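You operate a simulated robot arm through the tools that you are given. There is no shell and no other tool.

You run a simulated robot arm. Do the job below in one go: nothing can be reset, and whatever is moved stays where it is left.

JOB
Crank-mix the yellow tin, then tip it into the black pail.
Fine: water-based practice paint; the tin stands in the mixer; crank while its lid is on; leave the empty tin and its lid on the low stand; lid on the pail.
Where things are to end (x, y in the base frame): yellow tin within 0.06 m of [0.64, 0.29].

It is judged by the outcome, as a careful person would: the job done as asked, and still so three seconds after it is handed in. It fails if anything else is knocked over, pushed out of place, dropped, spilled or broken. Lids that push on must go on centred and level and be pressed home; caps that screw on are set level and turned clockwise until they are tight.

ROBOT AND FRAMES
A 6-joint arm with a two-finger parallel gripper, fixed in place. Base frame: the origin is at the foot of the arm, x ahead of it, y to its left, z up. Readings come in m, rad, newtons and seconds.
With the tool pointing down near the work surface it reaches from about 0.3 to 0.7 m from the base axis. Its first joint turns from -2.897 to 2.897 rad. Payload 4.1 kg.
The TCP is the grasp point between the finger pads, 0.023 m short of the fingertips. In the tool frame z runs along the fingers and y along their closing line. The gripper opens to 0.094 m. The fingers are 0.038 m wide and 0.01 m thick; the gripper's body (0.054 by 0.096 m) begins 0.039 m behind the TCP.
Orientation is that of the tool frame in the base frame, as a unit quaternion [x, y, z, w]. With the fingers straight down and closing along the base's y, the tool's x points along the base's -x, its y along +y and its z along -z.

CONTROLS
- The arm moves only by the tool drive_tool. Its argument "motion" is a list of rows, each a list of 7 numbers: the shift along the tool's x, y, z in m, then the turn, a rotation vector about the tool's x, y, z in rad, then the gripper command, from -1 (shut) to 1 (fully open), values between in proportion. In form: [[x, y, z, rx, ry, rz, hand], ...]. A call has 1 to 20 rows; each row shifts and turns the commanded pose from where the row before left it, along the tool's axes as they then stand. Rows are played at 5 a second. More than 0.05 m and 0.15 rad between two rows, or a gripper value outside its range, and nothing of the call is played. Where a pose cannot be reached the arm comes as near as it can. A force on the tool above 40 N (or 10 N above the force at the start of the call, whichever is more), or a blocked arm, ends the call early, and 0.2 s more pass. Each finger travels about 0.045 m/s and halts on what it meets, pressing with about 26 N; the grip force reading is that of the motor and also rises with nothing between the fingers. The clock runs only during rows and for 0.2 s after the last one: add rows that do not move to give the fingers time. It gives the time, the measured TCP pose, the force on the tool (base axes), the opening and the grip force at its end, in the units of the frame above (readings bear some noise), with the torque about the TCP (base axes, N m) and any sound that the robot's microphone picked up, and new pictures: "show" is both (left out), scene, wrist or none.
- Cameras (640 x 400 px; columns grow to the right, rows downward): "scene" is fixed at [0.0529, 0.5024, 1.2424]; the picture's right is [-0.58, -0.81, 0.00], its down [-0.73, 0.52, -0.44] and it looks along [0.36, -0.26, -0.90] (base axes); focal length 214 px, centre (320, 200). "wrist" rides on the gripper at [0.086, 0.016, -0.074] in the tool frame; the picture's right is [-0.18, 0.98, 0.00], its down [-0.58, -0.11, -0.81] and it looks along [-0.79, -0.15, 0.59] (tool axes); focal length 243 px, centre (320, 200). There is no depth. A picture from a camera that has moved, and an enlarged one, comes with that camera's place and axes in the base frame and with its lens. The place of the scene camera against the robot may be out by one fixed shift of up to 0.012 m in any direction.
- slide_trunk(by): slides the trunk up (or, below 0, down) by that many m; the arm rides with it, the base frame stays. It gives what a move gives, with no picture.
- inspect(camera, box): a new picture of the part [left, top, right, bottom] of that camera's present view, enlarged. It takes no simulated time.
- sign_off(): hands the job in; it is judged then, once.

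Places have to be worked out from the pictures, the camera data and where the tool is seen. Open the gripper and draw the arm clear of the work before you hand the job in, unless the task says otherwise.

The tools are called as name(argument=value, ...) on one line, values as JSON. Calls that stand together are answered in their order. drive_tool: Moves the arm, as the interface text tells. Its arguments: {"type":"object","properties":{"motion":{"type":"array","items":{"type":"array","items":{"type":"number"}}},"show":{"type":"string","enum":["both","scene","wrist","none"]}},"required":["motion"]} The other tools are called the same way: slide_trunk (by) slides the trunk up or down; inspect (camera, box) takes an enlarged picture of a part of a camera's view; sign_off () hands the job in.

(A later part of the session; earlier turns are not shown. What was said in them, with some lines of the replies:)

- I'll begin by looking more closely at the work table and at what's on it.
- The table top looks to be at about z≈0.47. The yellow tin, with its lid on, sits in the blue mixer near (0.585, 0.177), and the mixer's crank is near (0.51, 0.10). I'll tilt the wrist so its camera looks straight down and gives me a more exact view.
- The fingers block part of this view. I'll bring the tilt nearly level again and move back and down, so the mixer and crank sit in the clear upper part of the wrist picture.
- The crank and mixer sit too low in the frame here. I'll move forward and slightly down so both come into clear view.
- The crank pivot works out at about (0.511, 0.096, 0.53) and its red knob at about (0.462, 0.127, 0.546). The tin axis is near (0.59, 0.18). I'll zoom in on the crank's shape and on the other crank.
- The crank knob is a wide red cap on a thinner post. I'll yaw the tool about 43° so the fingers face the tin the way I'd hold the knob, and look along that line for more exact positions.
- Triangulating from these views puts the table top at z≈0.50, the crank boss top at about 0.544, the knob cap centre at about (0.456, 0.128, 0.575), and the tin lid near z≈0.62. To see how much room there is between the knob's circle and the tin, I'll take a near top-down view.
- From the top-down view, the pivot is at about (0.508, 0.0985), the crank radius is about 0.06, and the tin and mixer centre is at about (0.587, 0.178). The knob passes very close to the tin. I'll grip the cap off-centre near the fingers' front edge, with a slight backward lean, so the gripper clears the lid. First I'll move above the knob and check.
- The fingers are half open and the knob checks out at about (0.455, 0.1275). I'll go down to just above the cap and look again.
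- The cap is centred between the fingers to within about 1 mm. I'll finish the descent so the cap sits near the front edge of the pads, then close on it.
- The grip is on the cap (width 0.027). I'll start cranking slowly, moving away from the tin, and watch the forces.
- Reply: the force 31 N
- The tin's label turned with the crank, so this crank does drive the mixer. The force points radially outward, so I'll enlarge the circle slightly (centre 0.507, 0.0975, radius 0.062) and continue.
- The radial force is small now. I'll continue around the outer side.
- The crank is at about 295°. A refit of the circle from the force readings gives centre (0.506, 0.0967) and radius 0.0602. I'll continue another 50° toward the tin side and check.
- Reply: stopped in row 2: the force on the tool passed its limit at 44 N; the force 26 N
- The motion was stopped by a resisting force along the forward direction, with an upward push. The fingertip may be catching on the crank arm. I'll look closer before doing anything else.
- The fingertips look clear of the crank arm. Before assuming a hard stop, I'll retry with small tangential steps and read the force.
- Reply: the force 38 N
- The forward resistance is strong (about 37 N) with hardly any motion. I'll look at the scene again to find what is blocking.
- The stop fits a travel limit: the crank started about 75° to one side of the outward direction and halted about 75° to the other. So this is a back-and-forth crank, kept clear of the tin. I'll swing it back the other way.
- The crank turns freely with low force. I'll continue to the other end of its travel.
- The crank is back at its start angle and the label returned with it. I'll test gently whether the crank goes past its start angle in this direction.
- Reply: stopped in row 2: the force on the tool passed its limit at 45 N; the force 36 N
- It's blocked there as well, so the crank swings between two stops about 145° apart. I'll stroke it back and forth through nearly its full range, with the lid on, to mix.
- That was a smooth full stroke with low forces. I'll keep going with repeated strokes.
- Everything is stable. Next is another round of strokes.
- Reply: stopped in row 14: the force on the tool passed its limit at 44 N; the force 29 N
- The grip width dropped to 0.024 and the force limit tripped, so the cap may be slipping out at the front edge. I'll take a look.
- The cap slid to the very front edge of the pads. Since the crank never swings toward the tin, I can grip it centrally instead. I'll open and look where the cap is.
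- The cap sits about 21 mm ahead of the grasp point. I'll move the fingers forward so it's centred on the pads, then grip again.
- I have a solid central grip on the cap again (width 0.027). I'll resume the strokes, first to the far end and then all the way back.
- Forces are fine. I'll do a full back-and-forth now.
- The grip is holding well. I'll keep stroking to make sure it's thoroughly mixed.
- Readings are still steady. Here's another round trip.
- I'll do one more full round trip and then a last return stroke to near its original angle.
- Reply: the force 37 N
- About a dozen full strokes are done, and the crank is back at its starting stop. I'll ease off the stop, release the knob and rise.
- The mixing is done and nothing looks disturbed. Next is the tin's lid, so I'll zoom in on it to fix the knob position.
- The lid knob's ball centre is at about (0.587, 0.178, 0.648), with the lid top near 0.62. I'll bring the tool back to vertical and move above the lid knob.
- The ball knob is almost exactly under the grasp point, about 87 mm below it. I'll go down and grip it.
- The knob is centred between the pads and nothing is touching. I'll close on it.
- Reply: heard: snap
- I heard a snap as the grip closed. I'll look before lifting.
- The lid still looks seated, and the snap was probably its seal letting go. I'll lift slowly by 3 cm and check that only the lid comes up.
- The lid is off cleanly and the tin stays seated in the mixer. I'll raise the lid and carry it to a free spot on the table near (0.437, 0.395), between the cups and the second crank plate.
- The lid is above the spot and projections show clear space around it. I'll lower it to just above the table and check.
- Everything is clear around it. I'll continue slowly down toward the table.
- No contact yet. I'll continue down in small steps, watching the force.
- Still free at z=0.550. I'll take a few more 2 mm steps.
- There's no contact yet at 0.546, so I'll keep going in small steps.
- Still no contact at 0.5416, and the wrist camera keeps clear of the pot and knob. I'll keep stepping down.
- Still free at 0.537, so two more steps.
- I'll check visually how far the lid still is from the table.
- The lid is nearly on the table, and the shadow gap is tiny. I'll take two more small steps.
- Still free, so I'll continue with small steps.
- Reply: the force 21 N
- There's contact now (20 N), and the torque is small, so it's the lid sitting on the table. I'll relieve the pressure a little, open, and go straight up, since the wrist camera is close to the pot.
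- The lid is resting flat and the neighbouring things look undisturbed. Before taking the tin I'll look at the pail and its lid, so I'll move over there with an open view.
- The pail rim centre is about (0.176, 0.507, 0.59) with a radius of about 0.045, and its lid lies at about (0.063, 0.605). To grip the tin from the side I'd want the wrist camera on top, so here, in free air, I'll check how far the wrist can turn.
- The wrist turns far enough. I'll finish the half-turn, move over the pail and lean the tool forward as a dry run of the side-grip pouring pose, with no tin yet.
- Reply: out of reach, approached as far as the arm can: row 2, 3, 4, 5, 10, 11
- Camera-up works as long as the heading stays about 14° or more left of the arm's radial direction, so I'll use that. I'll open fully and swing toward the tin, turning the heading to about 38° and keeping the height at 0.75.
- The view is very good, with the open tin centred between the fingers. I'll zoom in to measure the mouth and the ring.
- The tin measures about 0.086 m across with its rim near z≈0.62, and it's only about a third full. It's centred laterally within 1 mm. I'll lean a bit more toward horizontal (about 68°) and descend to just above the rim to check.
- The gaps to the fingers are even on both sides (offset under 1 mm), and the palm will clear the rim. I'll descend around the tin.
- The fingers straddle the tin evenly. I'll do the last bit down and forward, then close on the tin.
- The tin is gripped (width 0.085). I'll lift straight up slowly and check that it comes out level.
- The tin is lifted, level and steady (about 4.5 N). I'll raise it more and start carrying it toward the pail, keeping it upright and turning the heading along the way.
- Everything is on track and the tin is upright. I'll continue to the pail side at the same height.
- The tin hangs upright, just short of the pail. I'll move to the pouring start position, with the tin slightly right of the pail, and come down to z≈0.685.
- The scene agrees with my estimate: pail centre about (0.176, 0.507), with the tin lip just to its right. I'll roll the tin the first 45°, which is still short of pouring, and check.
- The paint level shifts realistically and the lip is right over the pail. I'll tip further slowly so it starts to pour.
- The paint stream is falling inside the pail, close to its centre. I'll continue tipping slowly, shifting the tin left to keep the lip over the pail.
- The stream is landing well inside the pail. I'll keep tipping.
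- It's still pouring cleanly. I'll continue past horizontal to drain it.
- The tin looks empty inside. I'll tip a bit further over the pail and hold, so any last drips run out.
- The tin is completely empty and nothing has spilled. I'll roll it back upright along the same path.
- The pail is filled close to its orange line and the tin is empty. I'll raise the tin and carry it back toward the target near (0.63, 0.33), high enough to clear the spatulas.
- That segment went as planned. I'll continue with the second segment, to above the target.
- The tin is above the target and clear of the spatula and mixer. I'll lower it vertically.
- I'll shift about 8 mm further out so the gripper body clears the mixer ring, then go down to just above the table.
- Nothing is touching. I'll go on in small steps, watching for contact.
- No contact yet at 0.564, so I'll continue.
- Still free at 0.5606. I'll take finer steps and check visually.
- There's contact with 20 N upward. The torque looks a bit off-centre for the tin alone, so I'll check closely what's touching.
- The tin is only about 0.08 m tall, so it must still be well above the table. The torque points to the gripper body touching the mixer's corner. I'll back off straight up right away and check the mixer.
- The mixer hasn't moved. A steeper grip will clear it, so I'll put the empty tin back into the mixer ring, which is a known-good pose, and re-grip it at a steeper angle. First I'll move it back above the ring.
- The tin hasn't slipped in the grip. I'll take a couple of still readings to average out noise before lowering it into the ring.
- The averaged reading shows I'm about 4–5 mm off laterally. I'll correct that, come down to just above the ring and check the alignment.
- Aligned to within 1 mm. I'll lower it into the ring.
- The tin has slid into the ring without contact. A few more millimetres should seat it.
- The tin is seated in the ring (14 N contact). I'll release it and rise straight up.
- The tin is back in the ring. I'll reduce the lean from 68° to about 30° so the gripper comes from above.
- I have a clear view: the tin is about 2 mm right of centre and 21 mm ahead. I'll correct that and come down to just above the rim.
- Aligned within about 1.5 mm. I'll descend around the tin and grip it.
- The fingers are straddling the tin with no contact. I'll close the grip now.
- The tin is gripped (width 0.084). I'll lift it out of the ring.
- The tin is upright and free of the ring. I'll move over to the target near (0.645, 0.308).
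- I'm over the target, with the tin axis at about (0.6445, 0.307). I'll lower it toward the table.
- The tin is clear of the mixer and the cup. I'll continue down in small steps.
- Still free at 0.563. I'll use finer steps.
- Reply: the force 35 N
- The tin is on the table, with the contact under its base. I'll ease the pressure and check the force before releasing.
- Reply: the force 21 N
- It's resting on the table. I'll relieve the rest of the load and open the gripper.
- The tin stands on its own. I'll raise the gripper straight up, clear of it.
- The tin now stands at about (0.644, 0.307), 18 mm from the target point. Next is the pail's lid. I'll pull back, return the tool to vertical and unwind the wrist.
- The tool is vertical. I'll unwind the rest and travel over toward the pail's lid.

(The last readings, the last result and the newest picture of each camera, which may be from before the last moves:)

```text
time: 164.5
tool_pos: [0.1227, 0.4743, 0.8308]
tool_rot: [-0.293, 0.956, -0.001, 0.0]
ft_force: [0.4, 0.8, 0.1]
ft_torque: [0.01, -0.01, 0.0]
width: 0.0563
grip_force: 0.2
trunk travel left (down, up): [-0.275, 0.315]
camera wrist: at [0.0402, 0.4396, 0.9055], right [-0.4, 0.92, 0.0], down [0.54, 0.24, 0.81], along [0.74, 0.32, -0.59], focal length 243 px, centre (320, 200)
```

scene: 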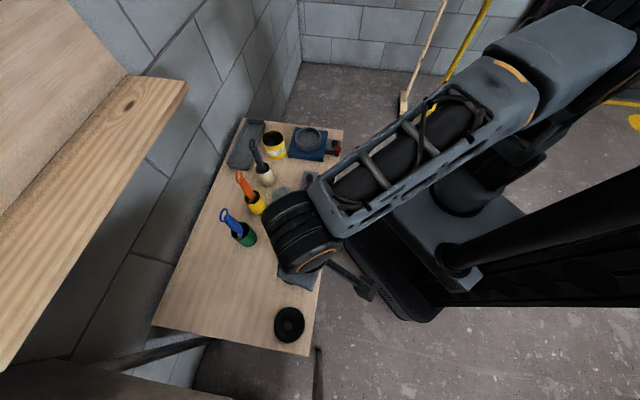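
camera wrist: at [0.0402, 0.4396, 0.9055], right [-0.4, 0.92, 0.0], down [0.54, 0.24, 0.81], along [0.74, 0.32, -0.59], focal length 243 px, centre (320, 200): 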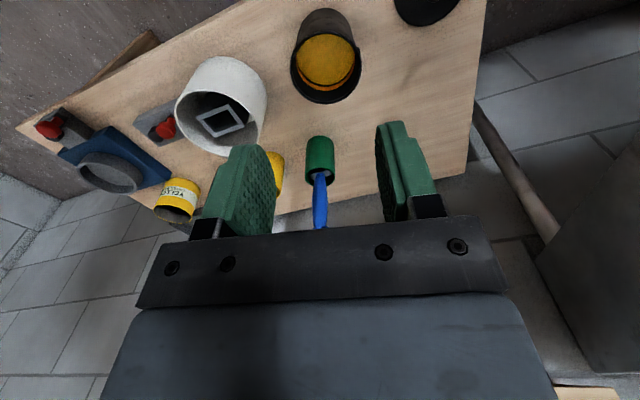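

I'll turn to face the pail lid and move in for a closer view.

drive_tool(motion=[[0, 0, 0, 0, 0, -0.15, 0.2], [0, 0, 0, 0, 0, -0.15, 0.2], [0, 0, 0, 0, 0, -0.15, 0.2], [0, 0, 0, 0, 0, -0.15, 0.2], [0, 0, 0, 0, 0, -0.15, 0.2], [0, 0, 0, 0, 0, -0.15, 0.2], [-0.0136, 0.022, 0.0269, 0, 0, 0, 0.2], [-0.0136, 0.022, 0.0269, 0, 0, 0, 0.2], [-0.0136, 0.022, 0.0269, 0, 0, 0, 0.2], [0, 0, 0, 0, 0, 0, 0.2], [0, 0, 0, 0, 0, 0, 0.2]], show="both")

inspect(camera="wrist", box=[180, 0, 420, 150])

```text
time: 166.9
tool_pos: [0.0589, 0.5174, 0.748]
tool_rot: [-0.68, 0.733, -0.002, 0.0]
ft_force: [0.0, 0.3, -0.4]
ft_torque: [-0.03, -0.03, 0.02]
width: 0.0561
grip_force: 0.1
trunk travel left (down, up): [-0.275, 0.315]
camera wrist: at [0.035, 0.4333, 0.8231], right [-0.97, 0.26, 0.0], down [0.15, 0.57, 0.81], along [0.21, 0.78, -0.59], focal length 243 px, centre (320, 200)
```

scene: 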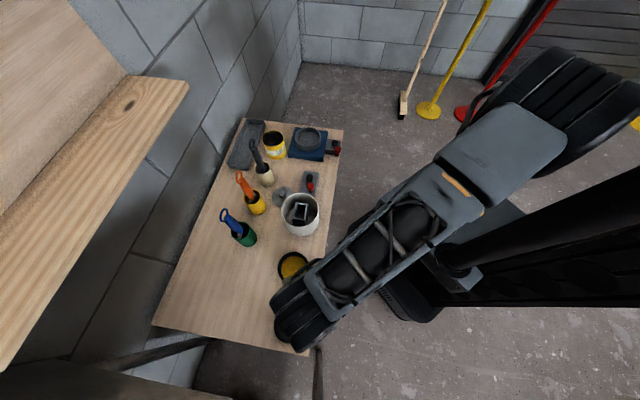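
wrist: 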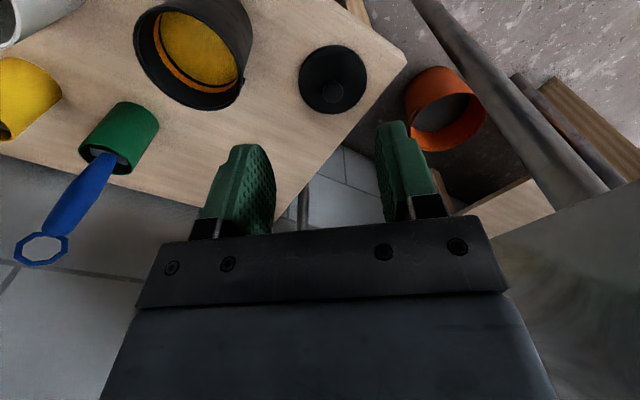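

```text
2.67 times, centred on (300, 75) of wrist
camera zoom: at [0.035, 0.4333, 0.8231], right [-0.97, 0.26, 0.0], down [0.15, 0.57, 0.81], along [0.21, 0.78, -0.59], focal length 647 px, centre (373, 533)
```

zoom: 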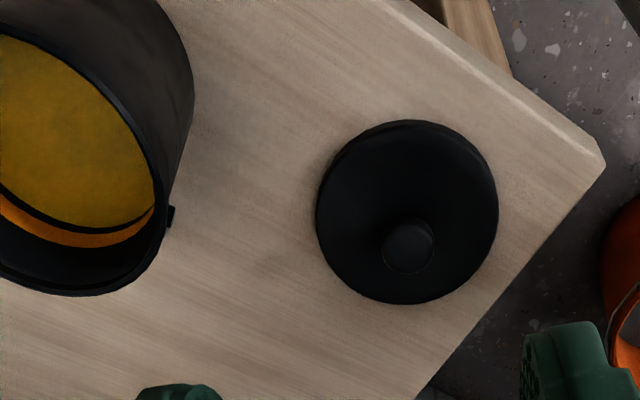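

The pail lid's knob is at about (0.0625, 0.599), with its top near z≈0.535. I'll move above it and check again.

drive_tool(motion=[[-0.0204, 0.0006, 0.032, 0, 0, 0, 0.2], [-0.0204, 0.0006, 0.032, 0, 0, 0, 0.2], [-0.0204, 0.0006, 0.032, 0, 0, 0, 0.2], [-0.0204, 0.0006, 0.032, 0, 0, 0, 0.2], [0, 0, 0, 0, 0, 0, 0.2], [0, 0, 0, 0, 0, 0, 0.2]], show="both")

inspect(camera="wrist", box=[220, 30, 420, 180])

```text
time: 168.3
tool_pos: [0.0633, 0.5968, 0.6191]
tool_rot: [-0.679, 0.734, -0.002, 0.001]
ft_force: [0.0, 1.1, 0.1]
ft_torque: [0.04, -0.01, 0.01]
width: 0.0565
grip_force: 0.1
trunk travel left (down, up): [-0.275, 0.315]
camera wrist: at [0.0396, 0.5142, 0.694], right [-0.97, 0.26, 0.0], down [0.15, 0.57, 0.81], along [0.21, 0.78, -0.59], focal length 243 px, centre (320, 200)
```

scene: 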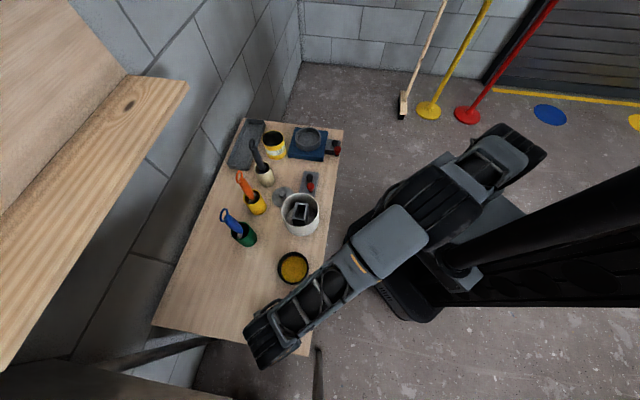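
wrist: 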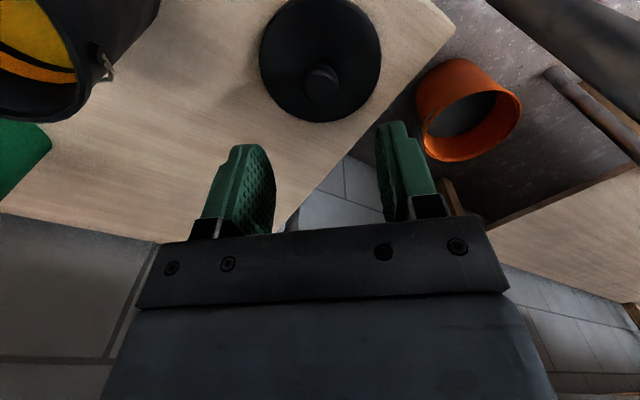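

```text
2.67 times, centred on (320, 105) of wrist
camera zoom: at [0.0396, 0.5142, 0.694], right [-0.97, 0.26, 0.0], down [0.15, 0.57, 0.81], along [0.21, 0.78, -0.59], focal length 647 px, centre (320, 453)
```

zoom: 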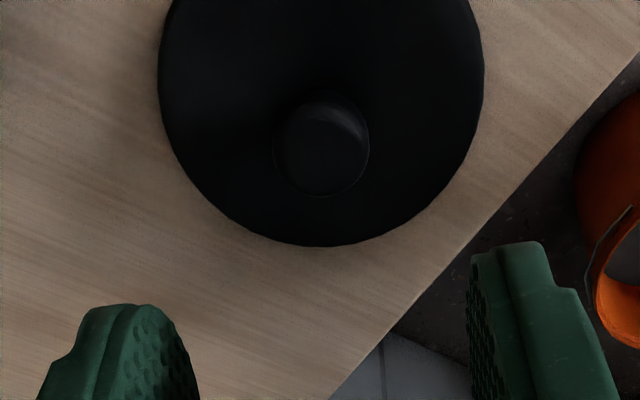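

The knob is directly below, centred. I'll go down and grip it.

drive_tool(motion=[[0, 0.0003, 0.03, 0, 0, 0, 0.1], [0, 0, 0.03, 0, 0, 0, 0.1], [0, 0, 0.015, 0, 0, 0, 0.1], [0, 0, 0.008, 0, 0, 0, 0.1], [0, 0, 0, 0, 0, 0, 0.1]], show="wrist")

inspect(camera="wrist", box=[220, 60, 420, 210])

```text
time: 169.5
tool_pos: [0.063, 0.5982, 0.5364]
tool_rot: [-0.679, 0.734, 0.0, 0.0]
ft_force: [-0.5, -0.6, 0.1]
ft_torque: [-0.03, 0.0, -0.04]
width: 0.0515
grip_force: 0.1
trunk travel left (down, up): [-0.275, 0.315]
camera wrist: at [0.0394, 0.5147, 0.6112], right [-0.97, 0.26, 0.0], down [0.15, 0.57, 0.81], along [0.21, 0.78, -0.59], focal length 243 px, centre (320, 200)
```

wrist: 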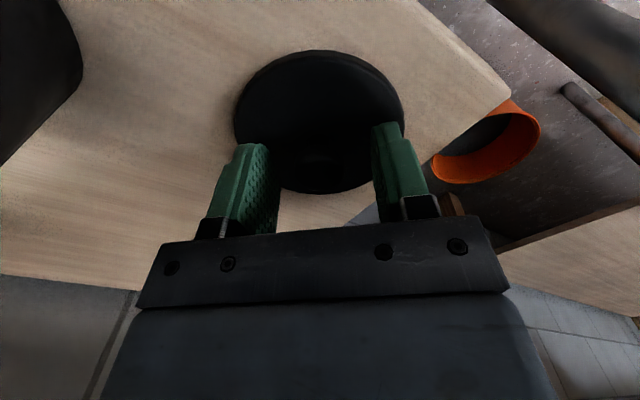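

```text
2.67 times, centred on (320, 135) of wrist
camera zoom: at [0.0394, 0.5147, 0.6112], right [-0.97, 0.26, 0.0], down [0.15, 0.57, 0.81], along [0.21, 0.78, -0.59], focal length 647 px, centre (320, 373)
```

zoom: 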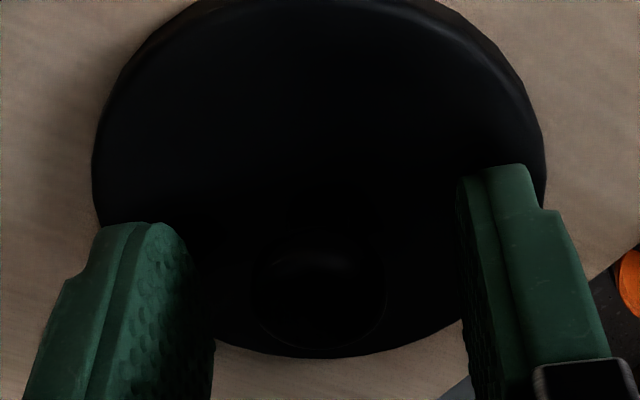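

The knob is centred between the pads. I'll close on it.

drive_tool(motion=[[0, 0, 0, 0, 0, 0, -1], [0, 0, 0, 0, 0, 0, -1], [0, 0, 0, 0, 0, 0, -1], [0, 0, 0, 0, 0, 0, -1], [0, 0, 0, 0, 0, 0, -1]], show="none")

```text
time: 170.7
tool_pos: [0.0626, 0.598, 0.537]
tool_rot: [-0.68, 0.734, 0.0, 0.001]
ft_force: [-0.4, -0.5, -0.4]
ft_torque: [0.0, 0.01, 0.02]
width: 0.0243
grip_force: 26.1
trunk travel left (down, up): [-0.275, 0.315]
```

The lid is gripped (width 0.024). I'll lift it and take another look at the pail for exact centring.

drive_tool(motion=[[0, 0, -0.01, 0, 0, 0, -1], [0, 0, -0.03, 0, 0, 0, -1], [0, 0, -0.045, 0, 0, 0, -1], [0, 0, -0.045, 0, 0, 0, -1], [0, 0, -0.045, 0, 0, 0, -1], [0, 0, 0, 0, 0, 0, -1], [0, 0, 0, 0, 0, 0, -1]], show="both")

inspect(camera="wrist", box=[60, 0, 300, 150])

inspect(camera="scene", box=[220, 220, 360, 360])

```text
time: 172.3
tool_pos: [0.0642, 0.597, 0.7101]
tool_rot: [-0.679, 0.734, 0.0, 0.0]
ft_force: [-0.4, 0.2, 0.2]
ft_torque: [-0.04, -0.03, -0.03]
width: 0.0243
grip_force: 25.8
trunk travel left (down, up): [-0.275, 0.315]
camera wrist: at [0.0409, 0.5139, 0.7858], right [-0.97, 0.26, 0.0], down [0.15, 0.57, 0.81], along [0.21, 0.78, -0.59], focal length 243 px, centre (320, 200)
```

scene: 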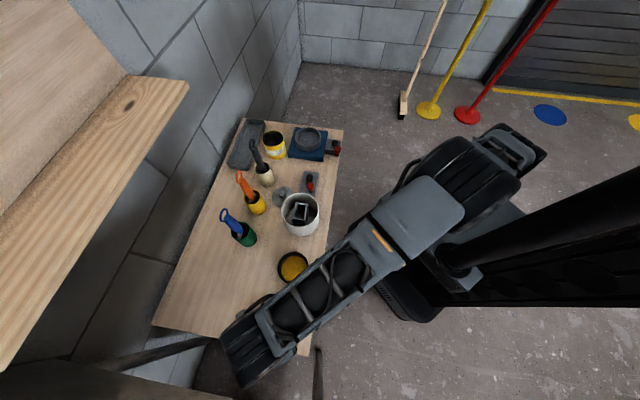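
wrist: 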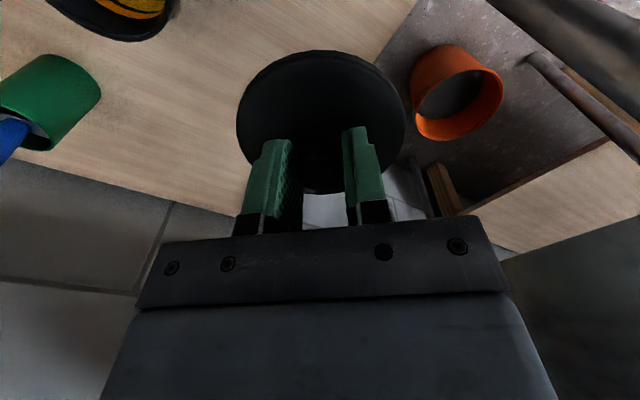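

```text
2.67 times, centred on (180, 75) of wrist
camera zoom: at [0.0409, 0.5139, 0.7858], right [-0.97, 0.26, 0.0], down [0.15, 0.57, 0.81], along [0.21, 0.78, -0.59], focal length 647 px, centre (693, 533)
```

zoom: 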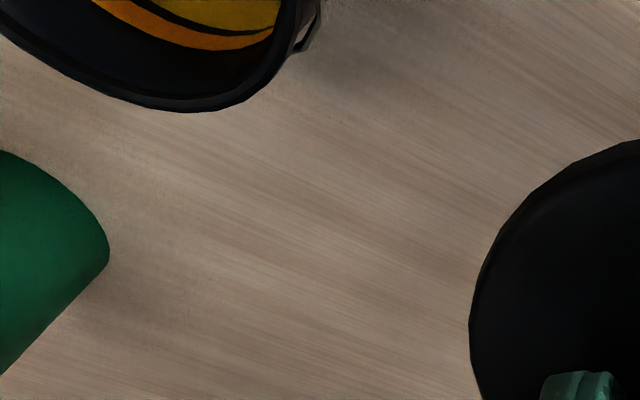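

```text
2.86 times, centred on (290, 290) of scene
camera zoom: at [0.0529, 0.5024, 1.2424], right [-0.58, -0.81, 0.0], down [-0.73, 0.52, -0.44], along [0.36, -0.26, -0.9], focal length 613 px, centre (406, -57)
```

zoom: 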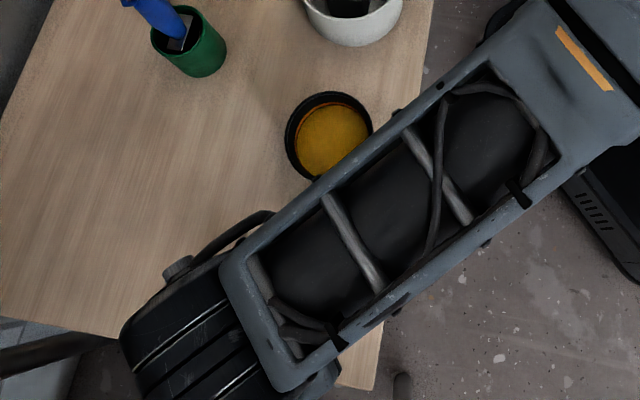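

I want a cleaner look at the pail while holding the lid. I'll move to a spot where the pail appears beside the lid in the wrist view.

drive_tool(motion=[[0.0387, -0.0229, -0.011, 0, 0, 0, -1], [0.0387, -0.0229, -0.011, 0, 0, 0, -1], [0.0387, -0.0229, -0.011, 0, 0, 0, -1], [0.0387, -0.0229, -0.011, 0, 0, 0, -1], [0.0387, -0.0229, -0.011, 0, 0, 0, -1], [0.0387, -0.0229, -0.011, 0, 0, 0, -1], [0, 0, 0, 0, 0, 0.1457, -1], [0, 0, 0, 0, 0, 0.1457, -1], [0, 0, 0, 0, 0, 0.1457, -1], [0, 0, 0, 0, 0, 0.1457, -1], [0, 0, 0, 0, 0, 0.1457, -1], [0, 0, 0, 0, 0, 0.1457, -1], [0, 0, 0, 0, 0, 0.1457, -1], [0, 0, 0, 0, 0, 0, -1], [0, 0, 0, 0, 0, 0, -1]], show="both")

inspect(camera="wrist", box=[380, 0, 620, 150])

inspect(camera="scene", box=[260, 235, 330, 300])

```text
time: 175.5
tool_pos: [0.1817, 0.3587, 0.778]
tool_rot: [-0.234, 0.972, -0.001, 0.001]
ft_force: [-0.2, 0.8, -0.8]
ft_torque: [-0.01, 0.0, 0.0]
width: 0.0244
grip_force: 26.9
trunk travel left (down, up): [-0.275, 0.315]
camera wrist: at [0.0972, 0.334, 0.8523], right [-0.28, 0.96, 0.0], down [0.57, 0.17, 0.81], along [0.77, 0.23, -0.59], focal length 243 px, centre (320, 200)
```

scene: 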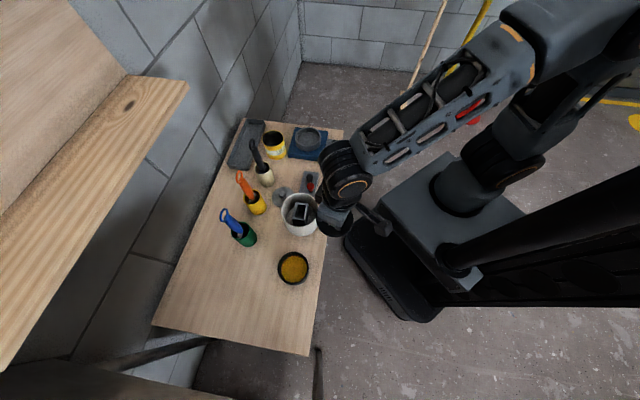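
wrist: 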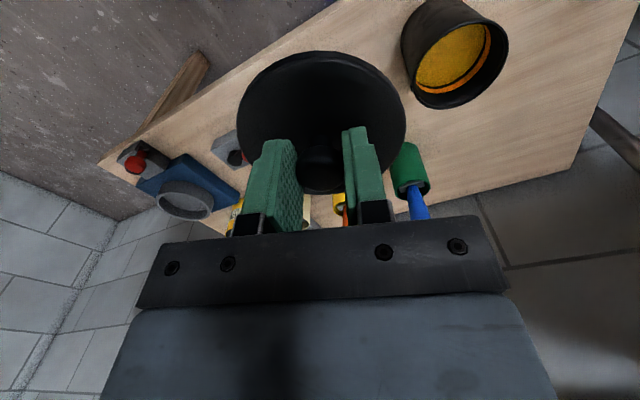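

```text
2.67 times, centred on (500, 75) of wrist
camera zoom: at [0.0972, 0.334, 0.8523], right [-0.28, 0.96, 0.0], down [0.57, 0.17, 0.81], along [0.77, 0.23, -0.59], focal length 647 px, centre (-160, 533)
```

zoom: 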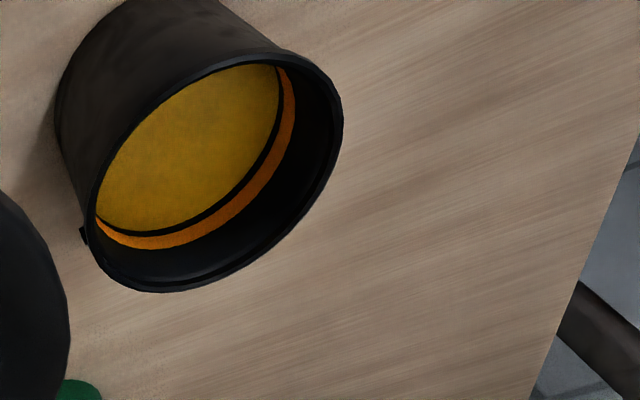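

```text
6.15 times, centred on (295, 268) of scene
camera zoom: at [0.0529, 0.5024, 1.2424], right [-0.58, -0.81, 0.0], down [-0.73, 0.52, -0.44], along [0.36, -0.26, -0.9], focal length 1320 px, centre (474, -215)
```

zoom: 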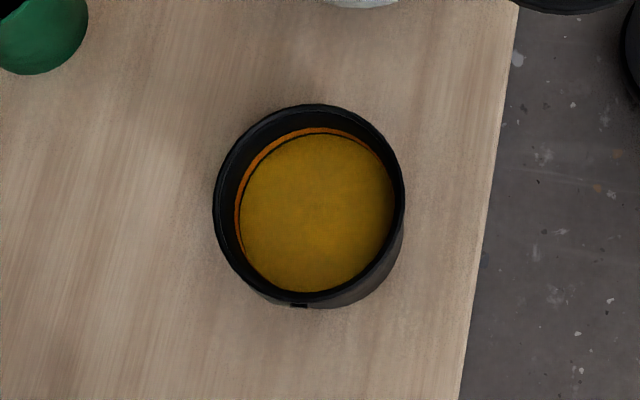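

The two views together give the pail rim centre as about (0.1756, 0.5065) and the rim at z≈0.597. I'll check exactly how the lid sits in the grip.

inspect(camera="wrist", box=[225, 30, 425, 155])

inspect(camera="wrist", box=[225, 100, 425, 225])

```text
3.20 times, centred on (325, 92) of wrist
camera zoom: at [0.0972, 0.334, 0.8523], right [-0.28, 0.96, 0.0], down [0.57, 0.17, 0.81], along [0.77, 0.23, -0.59], focal length 776 px, centre (304, 544)
```

zoom: 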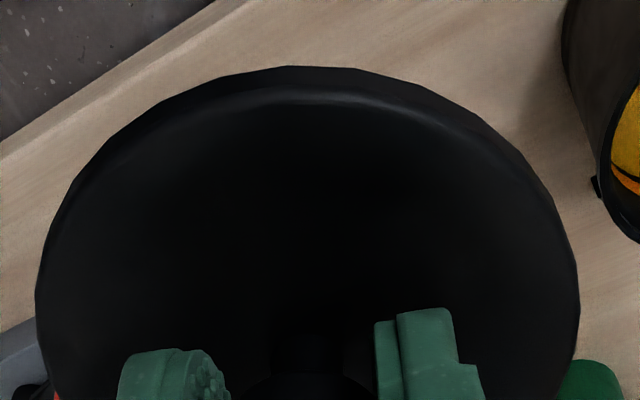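

```text
3.20 times, centred on (325, 162) of wrist
camera zoom: at [0.0972, 0.334, 0.8523], right [-0.28, 0.96, 0.0], down [0.57, 0.17, 0.81], along [0.77, 0.23, -0.59], focal length 776 px, centre (304, 320)
```

zoom: 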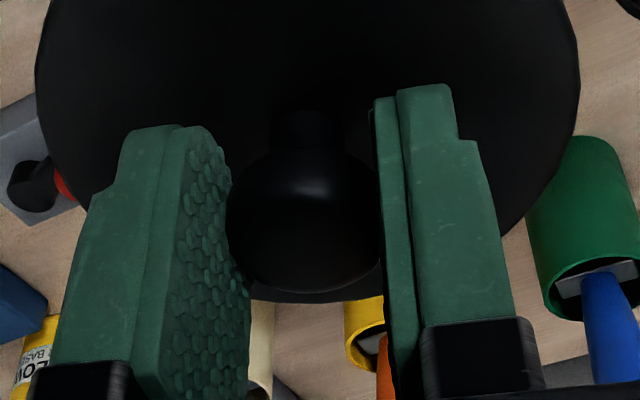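

The lid sits centred in the grip to within about 2 mm, and I'll compensate for that. I'll move above the pail.

drive_tool(motion=[[-0.0149, 0.0334, 0, 0, 0, 0, -1], [-0.0149, 0.0334, 0, 0, 0, 0, -1], [-0.0149, 0.0334, 0, 0, 0, 0, -1], [-0.0149, 0.0334, 0, 0, 0, 0, -1], [0, 0, 0.039, 0, 0, 0, -1], [0, 0, 0.039, 0, 0, 0, -1], [0, 0, 0, 0, 0, 0, -1], [0, 0, 0, 0, 0, 0, -1]], show="both")

drive_tool(motion=[[0, 0, 0, 0, 0, 0, -1]], show="none")

drive_tool(motion=[[0, 0, 0, 0, 0, 0, -1]], show="none")

drive_tool(motion=[[0, 0, 0, 0, 0, 0, -1]], show="none")

inspect(camera="scene", box=[250, 220, 340, 300])

```text
time: 177.3
tool_pos: [0.1749, 0.5051, 0.698]
tool_rot: [-0.235, 0.972, 0.0, 0.0]
ft_force: [-0.6, 0.0, -0.8]
ft_torque: [-0.01, 0.0, 0.02]
width: 0.0243
grip_force: 26.5
trunk travel left (down, up): [-0.275, 0.315]
camera wrist: at [0.0899, 0.4801, 0.7737], right [-0.29, 0.96, 0.0], down [0.57, 0.17, 0.81], along [0.77, 0.23, -0.59], focal length 243 px, centre (320, 200)
```

scene: 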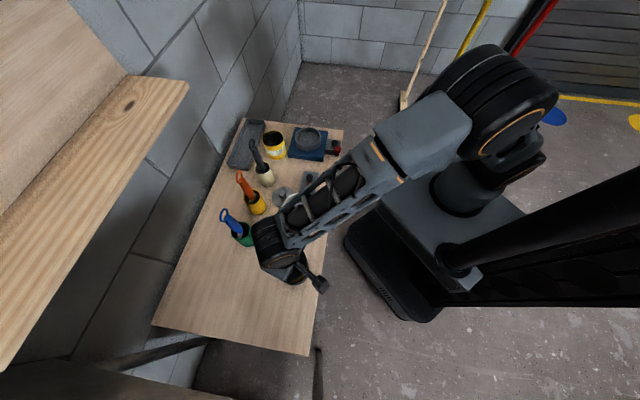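
wrist: 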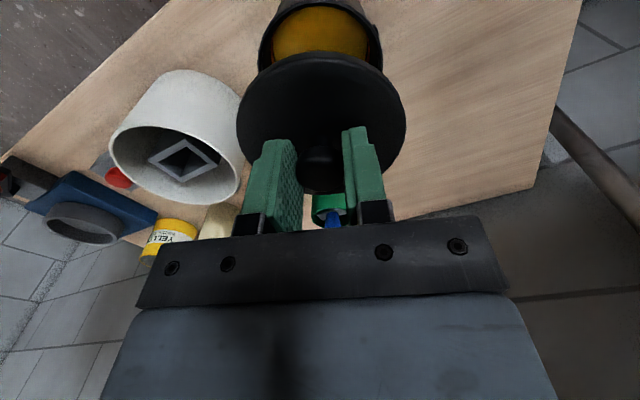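

```text
time: 177.7
tool_pos: [0.1748, 0.5045, 0.6986]
tool_rot: [-0.235, 0.972, 0.0, 0.0]
ft_force: [0.5, -0.2, -1.0]
ft_torque: [-0.02, 0.0, 0.01]
width: 0.0243
grip_force: 26.0
trunk travel left (down, up): [-0.275, 0.315]
```

```text
time: 178.1
tool_pos: [0.1748, 0.5039, 0.7002]
tool_rot: [-0.235, 0.972, -0.001, 0.0]
ft_force: [-0.4, -0.1, -0.8]
ft_torque: [0.02, 0.03, 0.02]
width: 0.0242
grip_force: 26.0
trunk travel left (down, up): [-0.275, 0.315]
```

```text
time: 178.5
tool_pos: [0.175, 0.5046, 0.6987]
tool_rot: [-0.235, 0.972, -0.001, 0.0]
ft_force: [-0.5, -0.5, 0.0]
ft_torque: [0.0, 0.04, -0.01]
width: 0.0244
grip_force: 26.3
trunk travel left (down, up): [-0.275, 0.315]
```

```text
5.00 times, centred on (295, 260) of scene
camera zoom: at [0.0529, 0.5024, 1.2424], right [-0.58, -0.81, 0.0], down [-0.73, 0.52, -0.44], along [0.36, -0.26, -0.9], focal length 1072 px, centre (445, -100)
```

zoom: 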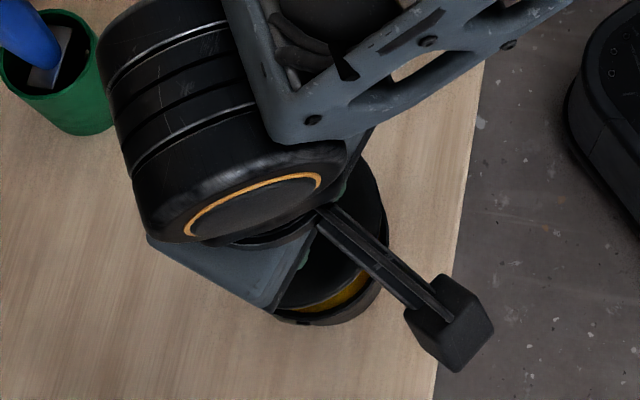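

Averaged position is within about 1 mm of the aim, and the lid and pail line up laterally in the wrist view. I'll descend to just above the rim.

drive_tool(motion=[[0.0007, 0.0008, 0.025, 0, 0, 0, -1], [0, 0, 0.02, 0, 0, 0, -1], [0, 0, 0.006, 0, 0, 0, -1], [0, 0, 0, 0, 0, 0, -1]], show="both")

inspect(camera="wrist", box=[220, 0, 420, 125])

inspect(camera="scene", box=[260, 235, 330, 300])

```text
time: 179.5
tool_pos: [0.1738, 0.5035, 0.6489]
tool_rot: [-0.235, 0.972, -0.001, 0.001]
ft_force: [-0.3, 0.6, -0.1]
ft_torque: [0.02, 0.0, -0.01]
width: 0.0244
grip_force: 26.2
trunk travel left (down, up): [-0.275, 0.315]
camera wrist: at [0.0889, 0.4802, 0.7232], right [-0.29, 0.96, 0.0], down [0.57, 0.17, 0.81], along [0.77, 0.23, -0.59], focal length 243 px, centre (320, 200)
```

scene: 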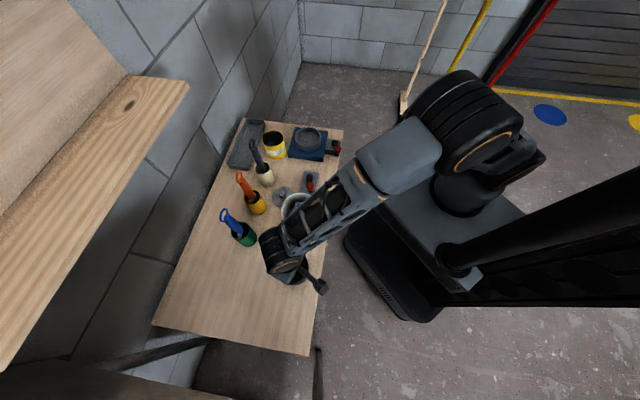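
wrist: 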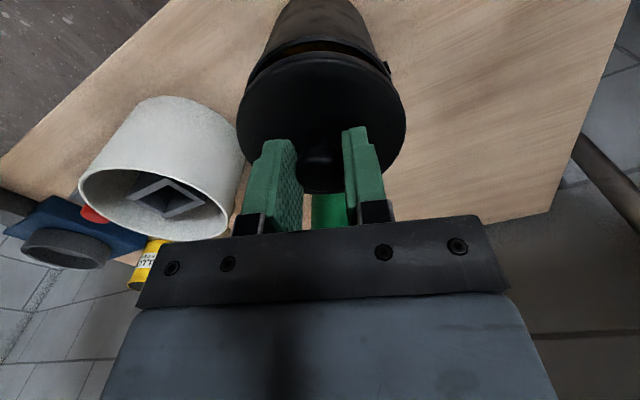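

```text
3.20 times, centred on (320, 62) of wrist
camera zoom: at [0.0889, 0.4802, 0.7232], right [-0.29, 0.96, 0.0], down [0.57, 0.17, 0.81], along [0.77, 0.23, -0.59], focal length 776 px, centre (320, 640)
```

zoom: 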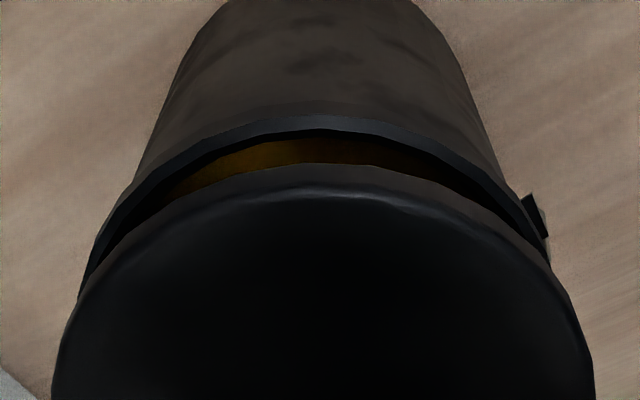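

```text
6.15 times, centred on (295, 268) of scene
camera zoom: at [0.0529, 0.5024, 1.2424], right [-0.58, -0.81, 0.0], down [-0.73, 0.52, -0.44], along [0.36, -0.26, -0.9], focal length 1320 px, centre (474, -215)
```

zoom: 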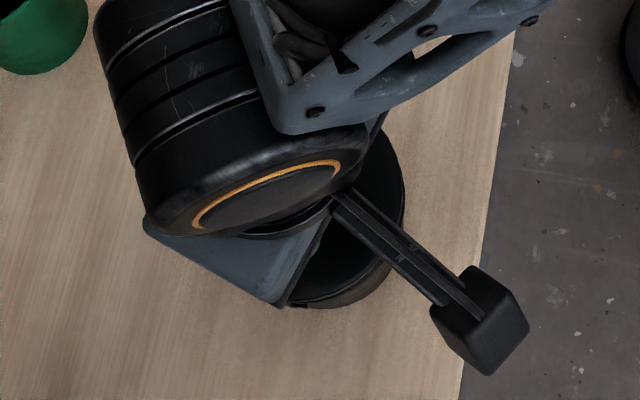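

The wrist view shows the lid and rim aligned along the view, with the lid about 1 mm to one side. I'll correct that and lower slowly onto the rim.

drive_tool(motion=[[0, -0.001, 0.005, 0, 0, 0, -1], [0, 0, 0.003, 0, 0, 0, -1], [0, 0, 0, 0, 0, 0, -1]], show="wrist")

inspect(camera="wrist", box=[220, 0, 420, 125])

```text
time: 180.3
tool_pos: [0.1736, 0.5021, 0.6393]
tool_rot: [-0.236, 0.972, 0.0, 0.0]
ft_force: [-0.6, 0.3, -0.6]
ft_torque: [-0.02, 0.0, 0.03]
width: 0.0241
grip_force: 25.4
trunk travel left (down, up): [-0.275, 0.315]
camera wrist: at [0.0885, 0.4793, 0.7151], right [-0.29, 0.96, 0.0], down [0.57, 0.17, 0.81], along [0.77, 0.23, -0.59], focal length 243 px, centre (320, 200)
```

wrist: 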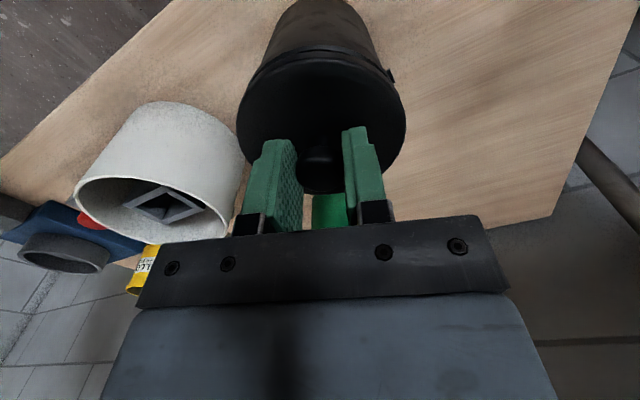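

```text
3.20 times, centred on (320, 62) of wrist
camera zoom: at [0.0885, 0.4793, 0.7151], right [-0.29, 0.96, 0.0], down [0.57, 0.17, 0.81], along [0.77, 0.23, -0.59], focal length 776 px, centre (320, 640)
```

zoom: 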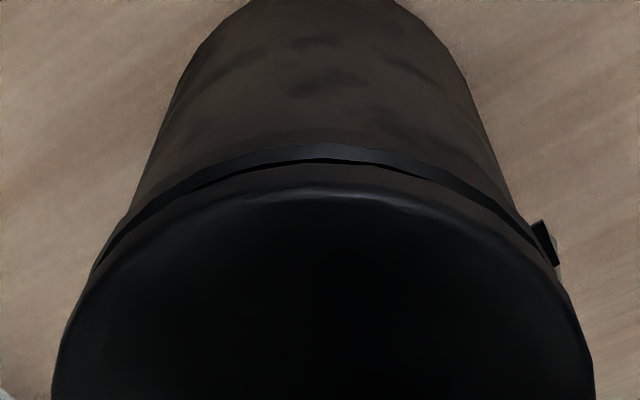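

Alignment looks right. I'll continue down in 1.5 mm steps.

drive_tool(motion=[[0, 0, 0.0015, 0, 0, 0, -1], [0, 0, 0.0015, 0, 0, 0, -1], [0, 0, 0, 0, 0, 0, -1]], show="none")

```text
time: 181.1
tool_pos: [0.1743, 0.503, 0.6378]
tool_rot: [-0.235, 0.972, 0.0, 0.0]
ft_force: [0.3, -1.0, -0.5]
ft_torque: [0.05, 0.0, -0.01]
width: 0.0245
grip_force: 26.0
trunk travel left (down, up): [-0.275, 0.315]
```

drive_tool(motion=[[0, 0, 0.0015, 0, 0, 0, -1], [0, 0, 0.0015, 0, 0, 0, -1], [0, 0, 0, 0, 0, 0, -1]], show="none")

inspect(camera="wrist", box=[220, 0, 420, 125])

```text
time: 181.9
tool_pos: [0.1731, 0.502, 0.6334]
tool_rot: [-0.235, 0.972, -0.002, 0.0]
ft_force: [0.2, -0.1, -0.4]
ft_torque: [0.02, 0.01, 0.02]
width: 0.0245
grip_force: 25.7
trunk travel left (down, up): [-0.275, 0.315]
```

```text
3.20 times, centred on (320, 62) of wrist
camera zoom: at [0.0882, 0.4789, 0.7091], right [-0.29, 0.96, 0.0], down [0.57, 0.17, 0.81], along [0.77, 0.23, -0.59], focal length 776 px, centre (320, 640)
```

zoom: 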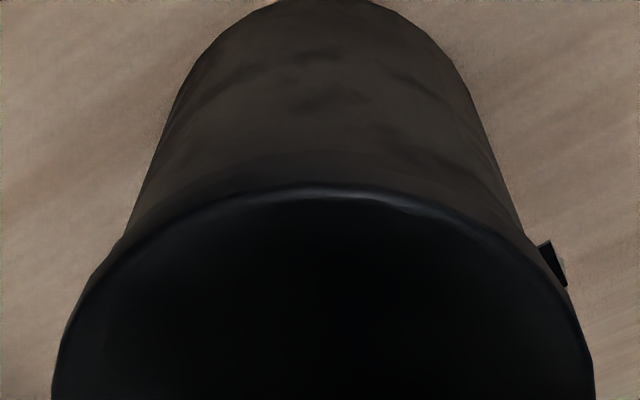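

The lid now covers the rim evenly, with no contact force yet. I'll continue stepping down.

drive_tool(motion=[[0, 0, 0.0015, 0, 0, 0, -1], [0, 0, 0.0015, 0, 0, 0, -1], [0, 0, 0, 0, 0, 0, -1]], show="none")

```text
time: 182.7
tool_pos: [0.1729, 0.5023, 0.6329]
tool_rot: [-0.234, 0.972, 0.0, 0.0]
ft_force: [2.9, 1.7, 9.4]
ft_torque: [-0.05, -0.03, -0.03]
width: 0.0245
grip_force: 26.1
trunk travel left (down, up): [-0.275, 0.315]
heard: snap
```

A snap was heard at light contact, with almost no torque, so the lid is on and centred. I'll press a little more to make sure it's fully home.

drive_tool(motion=[[0, 0, 0.0015, 0, 0, 0, -1], [0, 0, 0.001, 0, 0, 0, -1], [0, 0, 0, 0, 0, 0, -1]], show="wrist")

inspect(camera="wrist", box=[220, 0, 420, 125])

```text
time: 183.5
tool_pos: [0.1738, 0.5038, 0.6301]
tool_rot: [-0.235, 0.972, 0.002, 0.001]
ft_force: [2.1, 1.1, 31.3]
ft_torque: [0.08, -0.11, 0.02]
width: 0.0245
grip_force: 25.6
trunk travel left (down, up): [-0.275, 0.315]
camera wrist: at [0.0881, 0.4786, 0.7056], right [-0.29, 0.96, 0.0], down [0.57, 0.17, 0.81], along [0.77, 0.23, -0.59], focal length 243 px, centre (320, 200)
```

wrist: 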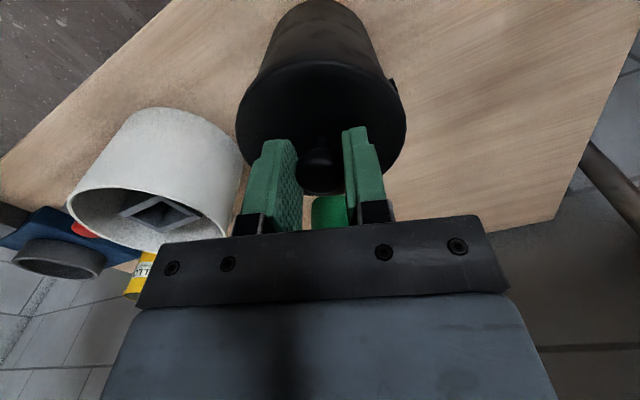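

```text
3.20 times, centred on (320, 62) of wrist
camera zoom: at [0.0881, 0.4786, 0.7056], right [-0.29, 0.96, 0.0], down [0.57, 0.17, 0.81], along [0.77, 0.23, -0.59], focal length 776 px, centre (320, 640)
```

zoom: 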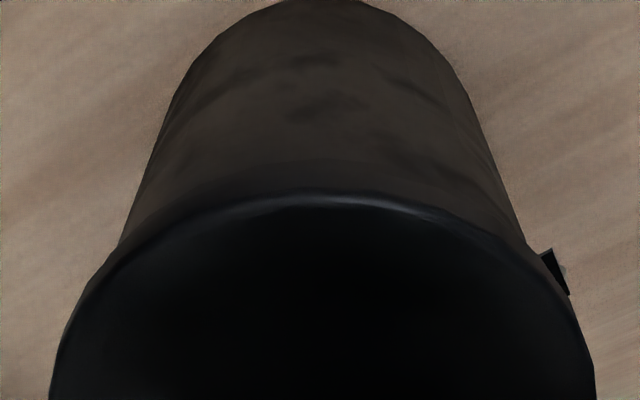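

It's firmly seated at 31 N. I'll ease off, release the knob and rise straight up.

drive_tool(motion=[[0, 0, -0.0025, 0, 0, 0, -1], [0, 0, 0, 0, 0, 0, 0.1], [0, 0, 0, 0, 0, 0, 0.1], [0, 0, 0, 0, 0, 0, 0.1], [0, 0, -0.01, 0, 0, 0, 0.1], [0, 0, -0.03, 0, 0, 0, 0.1], [0, 0, -0.045, 0, 0, 0, 0.1], [0, 0, -0.045, 0, 0, 0, 0.1], [0, 0, -0.03, 0, 0, 0, 0.1], [0, 0, 0, 0, 0, 0, 0.1]], show="both")

inspect(camera="wrist", box=[220, 0, 460, 150])

```text
time: 185.7
tool_pos: [0.1749, 0.5042, 0.7913]
tool_rot: [-0.235, 0.972, -0.001, 0.001]
ft_force: [0.3, -0.3, 0.4]
ft_torque: [0.02, -0.02, -0.02]
width: 0.0517
grip_force: 0.0
trunk travel left (down, up): [-0.275, 0.315]
camera wrist: at [0.0895, 0.48, 0.8669], right [-0.29, 0.96, 0.0], down [0.57, 0.17, 0.81], along [0.77, 0.23, -0.59], focal length 243 px, centre (320, 200)
```

scene: 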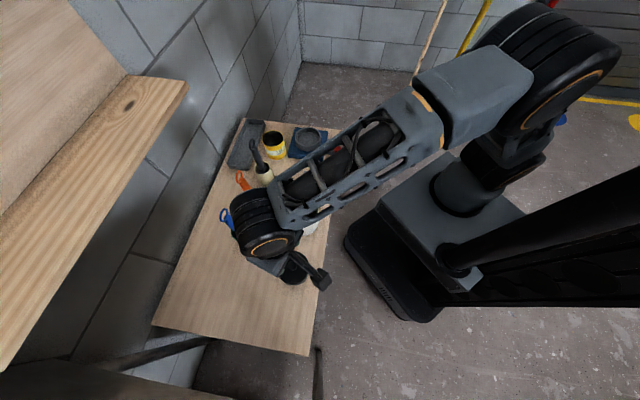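
wrist: 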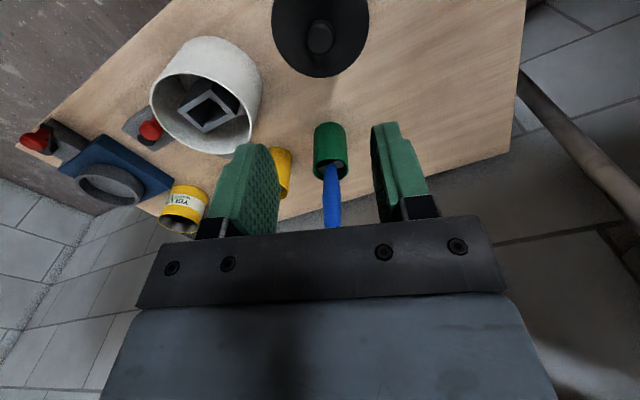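

```text
2.67 times, centred on (340, 75) of wrist
camera zoom: at [0.0895, 0.48, 0.8669], right [-0.29, 0.96, 0.0], down [0.57, 0.17, 0.81], along [0.77, 0.23, -0.59], focal length 647 px, centre (267, 533)
```

zoom: 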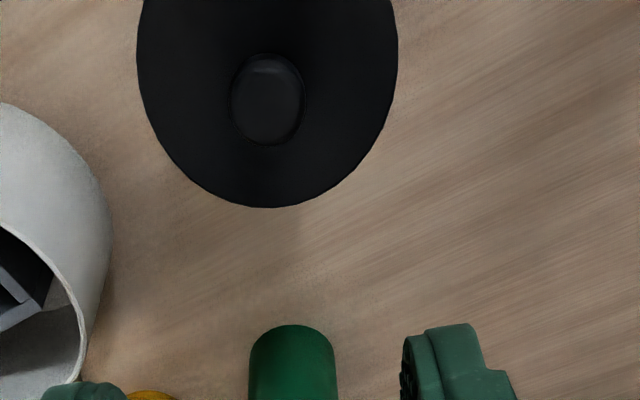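

The pail lid stays on. I'll draw the arm clear of the table and check the whole scene.

drive_tool(motion=[[0, 0, -0.04, 0, 0, 0, 0.1], [0, 0, -0.04, 0, 0, 0, 0.1], [0.0005, -0.0395, 0, 0, 0, 0, 0.5], [0.0005, -0.0395, 0, 0, 0, 0, 1], [0.0005, -0.0395, 0, 0, 0, 0, 1], [0.0005, -0.0395, 0, 0, 0, 0, 1], [0.0005, -0.0395, 0, 0, 0, 0, 1], [0.0005, -0.0395, 0, 0, 0, 0, 1], [0.0005, -0.0395, 0, 0, 0, 0, 1], [0.0005, -0.0395, 0, 0, 0, 0, 1], [0.0005, -0.0395, 0, 0, 0, 0, 1], [0.0005, -0.0395, 0, 0, 0, 0, 1], [0, 0, 0, 0, 0, 0, 1], [0, 0, 0, 0, 0, 0, 1]], show="both")

inspect(camera="scene", box=[150, 100, 350, 360])

inspect(camera="scene", box=[260, 235, 330, 300])

inspect(camera="scene", box=[225, 105, 350, 215])

```text
time: 188.7
tool_pos: [0.35, 0.1499, 0.8687]
tool_rot: [-0.236, 0.972, -0.001, 0.001]
ft_force: [-0.4, 0.0, 0.3]
ft_torque: [-0.02, -0.02, -0.02]
width: 0.0939
grip_force: 0.1
trunk travel left (down, up): [-0.275, 0.315]
camera wrist: at [0.2652, 0.126, 0.9447], right [-0.29, 0.96, 0.0], down [0.57, 0.17, 0.81], along [0.77, 0.23, -0.59], focal length 243 px, centre (320, 200)
```

scene: 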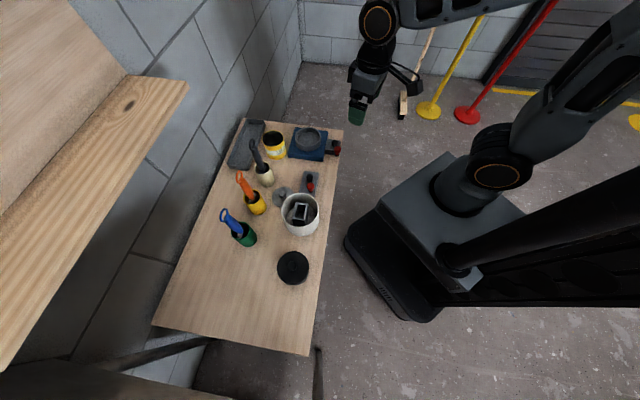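
wrist: 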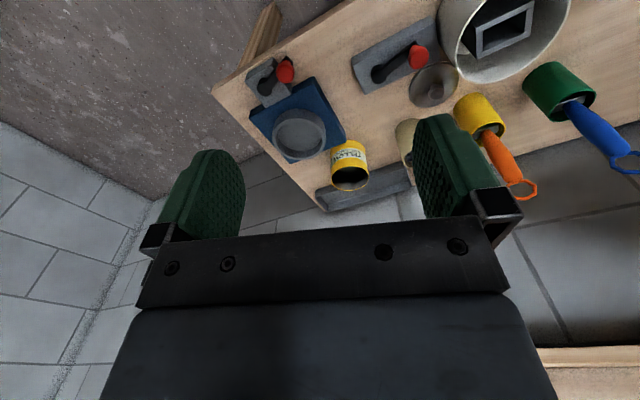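

```text
1.54 times, centred on (250, 230) of scene
camera zoom: at [0.0529, 0.5024, 1.2424], right [-0.58, -0.81, 0.0], down [-0.73, 0.52, -0.44], along [0.36, -0.26, -0.9], focal length 330 px, centre (428, 154)
```

zoom: 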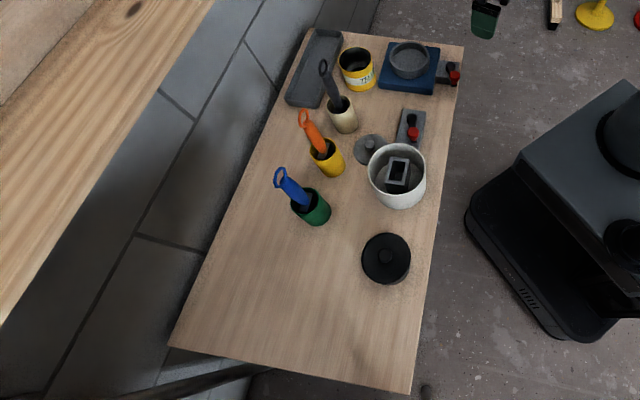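

```text
6.15 times, centred on (295, 268) of scene
camera zoom: at [0.0529, 0.5024, 1.2424], right [-0.58, -0.81, 0.0], down [-0.73, 0.52, -0.44], along [0.36, -0.26, -0.9], focal length 1320 px, centre (474, -215)
```

zoom: 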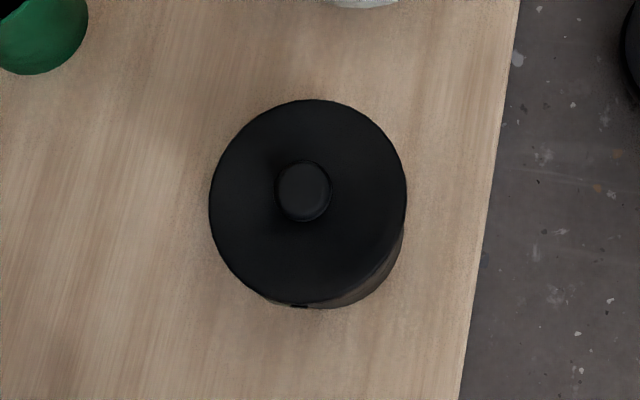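

```text
3.64 times, centred on (288, 160) of scene
camera zoom: at [0.0529, 0.5024, 1.2424], right [-0.58, -0.81, 0.0], down [-0.73, 0.52, -0.44], along [0.36, -0.26, -0.9], focal length 780 px, centre (438, 346)
```

zoom: 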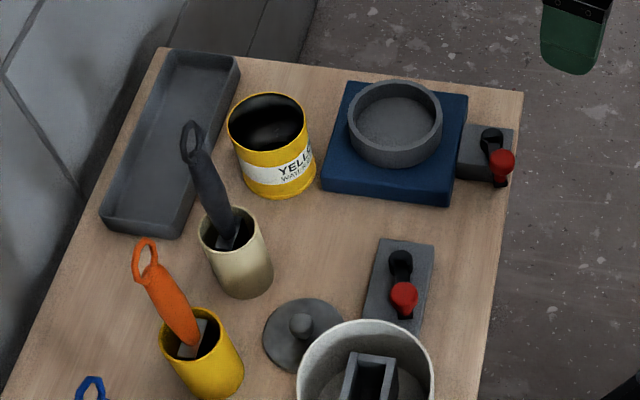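

Final check:
- **Mixing:** the tin was cranked back and forth many times with its lid on.
- **Tin:** it's empty, upright and about 2 cm from the target point. Its own lid lies flat on the table.
- **Pail:** it holds the paint, and its lid is centred, level and snapped on.
- **Everything else:** nothing has moved or spilled.

The gripper is open and the arm is clear, so I'm handing the job in.

sign_off()

```text
The job is handed in.
```

The job is handed in: the yellow tin was mixed, emptied into the black pail, and the pail's lid is on.

- **Mixing:** The crank doesn't turn full circles; it swings between two stops about 145° apart. I stroked it back and forth a bit over a dozen times with the tin's lid on, and the tin turned with it. The task doesn't say how much cranking counts, so I can't confirm it meets the judge's measure.
- **Pouring:** The tin looked empty after I held it tipped over the pail. The stream stayed inside the pail and I saw no spills.
- **Tin and its lid:** The empty tin stands upright at about (0.644, 0.307), roughly 2 cm from the target point. Its lid lies flat on the table at about (0.44, 0.40). I took the table to be the "low stand", since I saw nothing else that fit.
- **Pail lid:** It went on centred and level with an audible snap, and I pressed it to about 31 N.

On the first try at setting the tin down, the gripper touched something, most likely a corner of the mixer, at about 20 N. I backed off, set the tin back in the mixer, re-gripped it more steeply and placed it without trouble. The mixer did not move.

Nothing else looked disturbed in the final view. The gripper is open and the arm is clear of the table.
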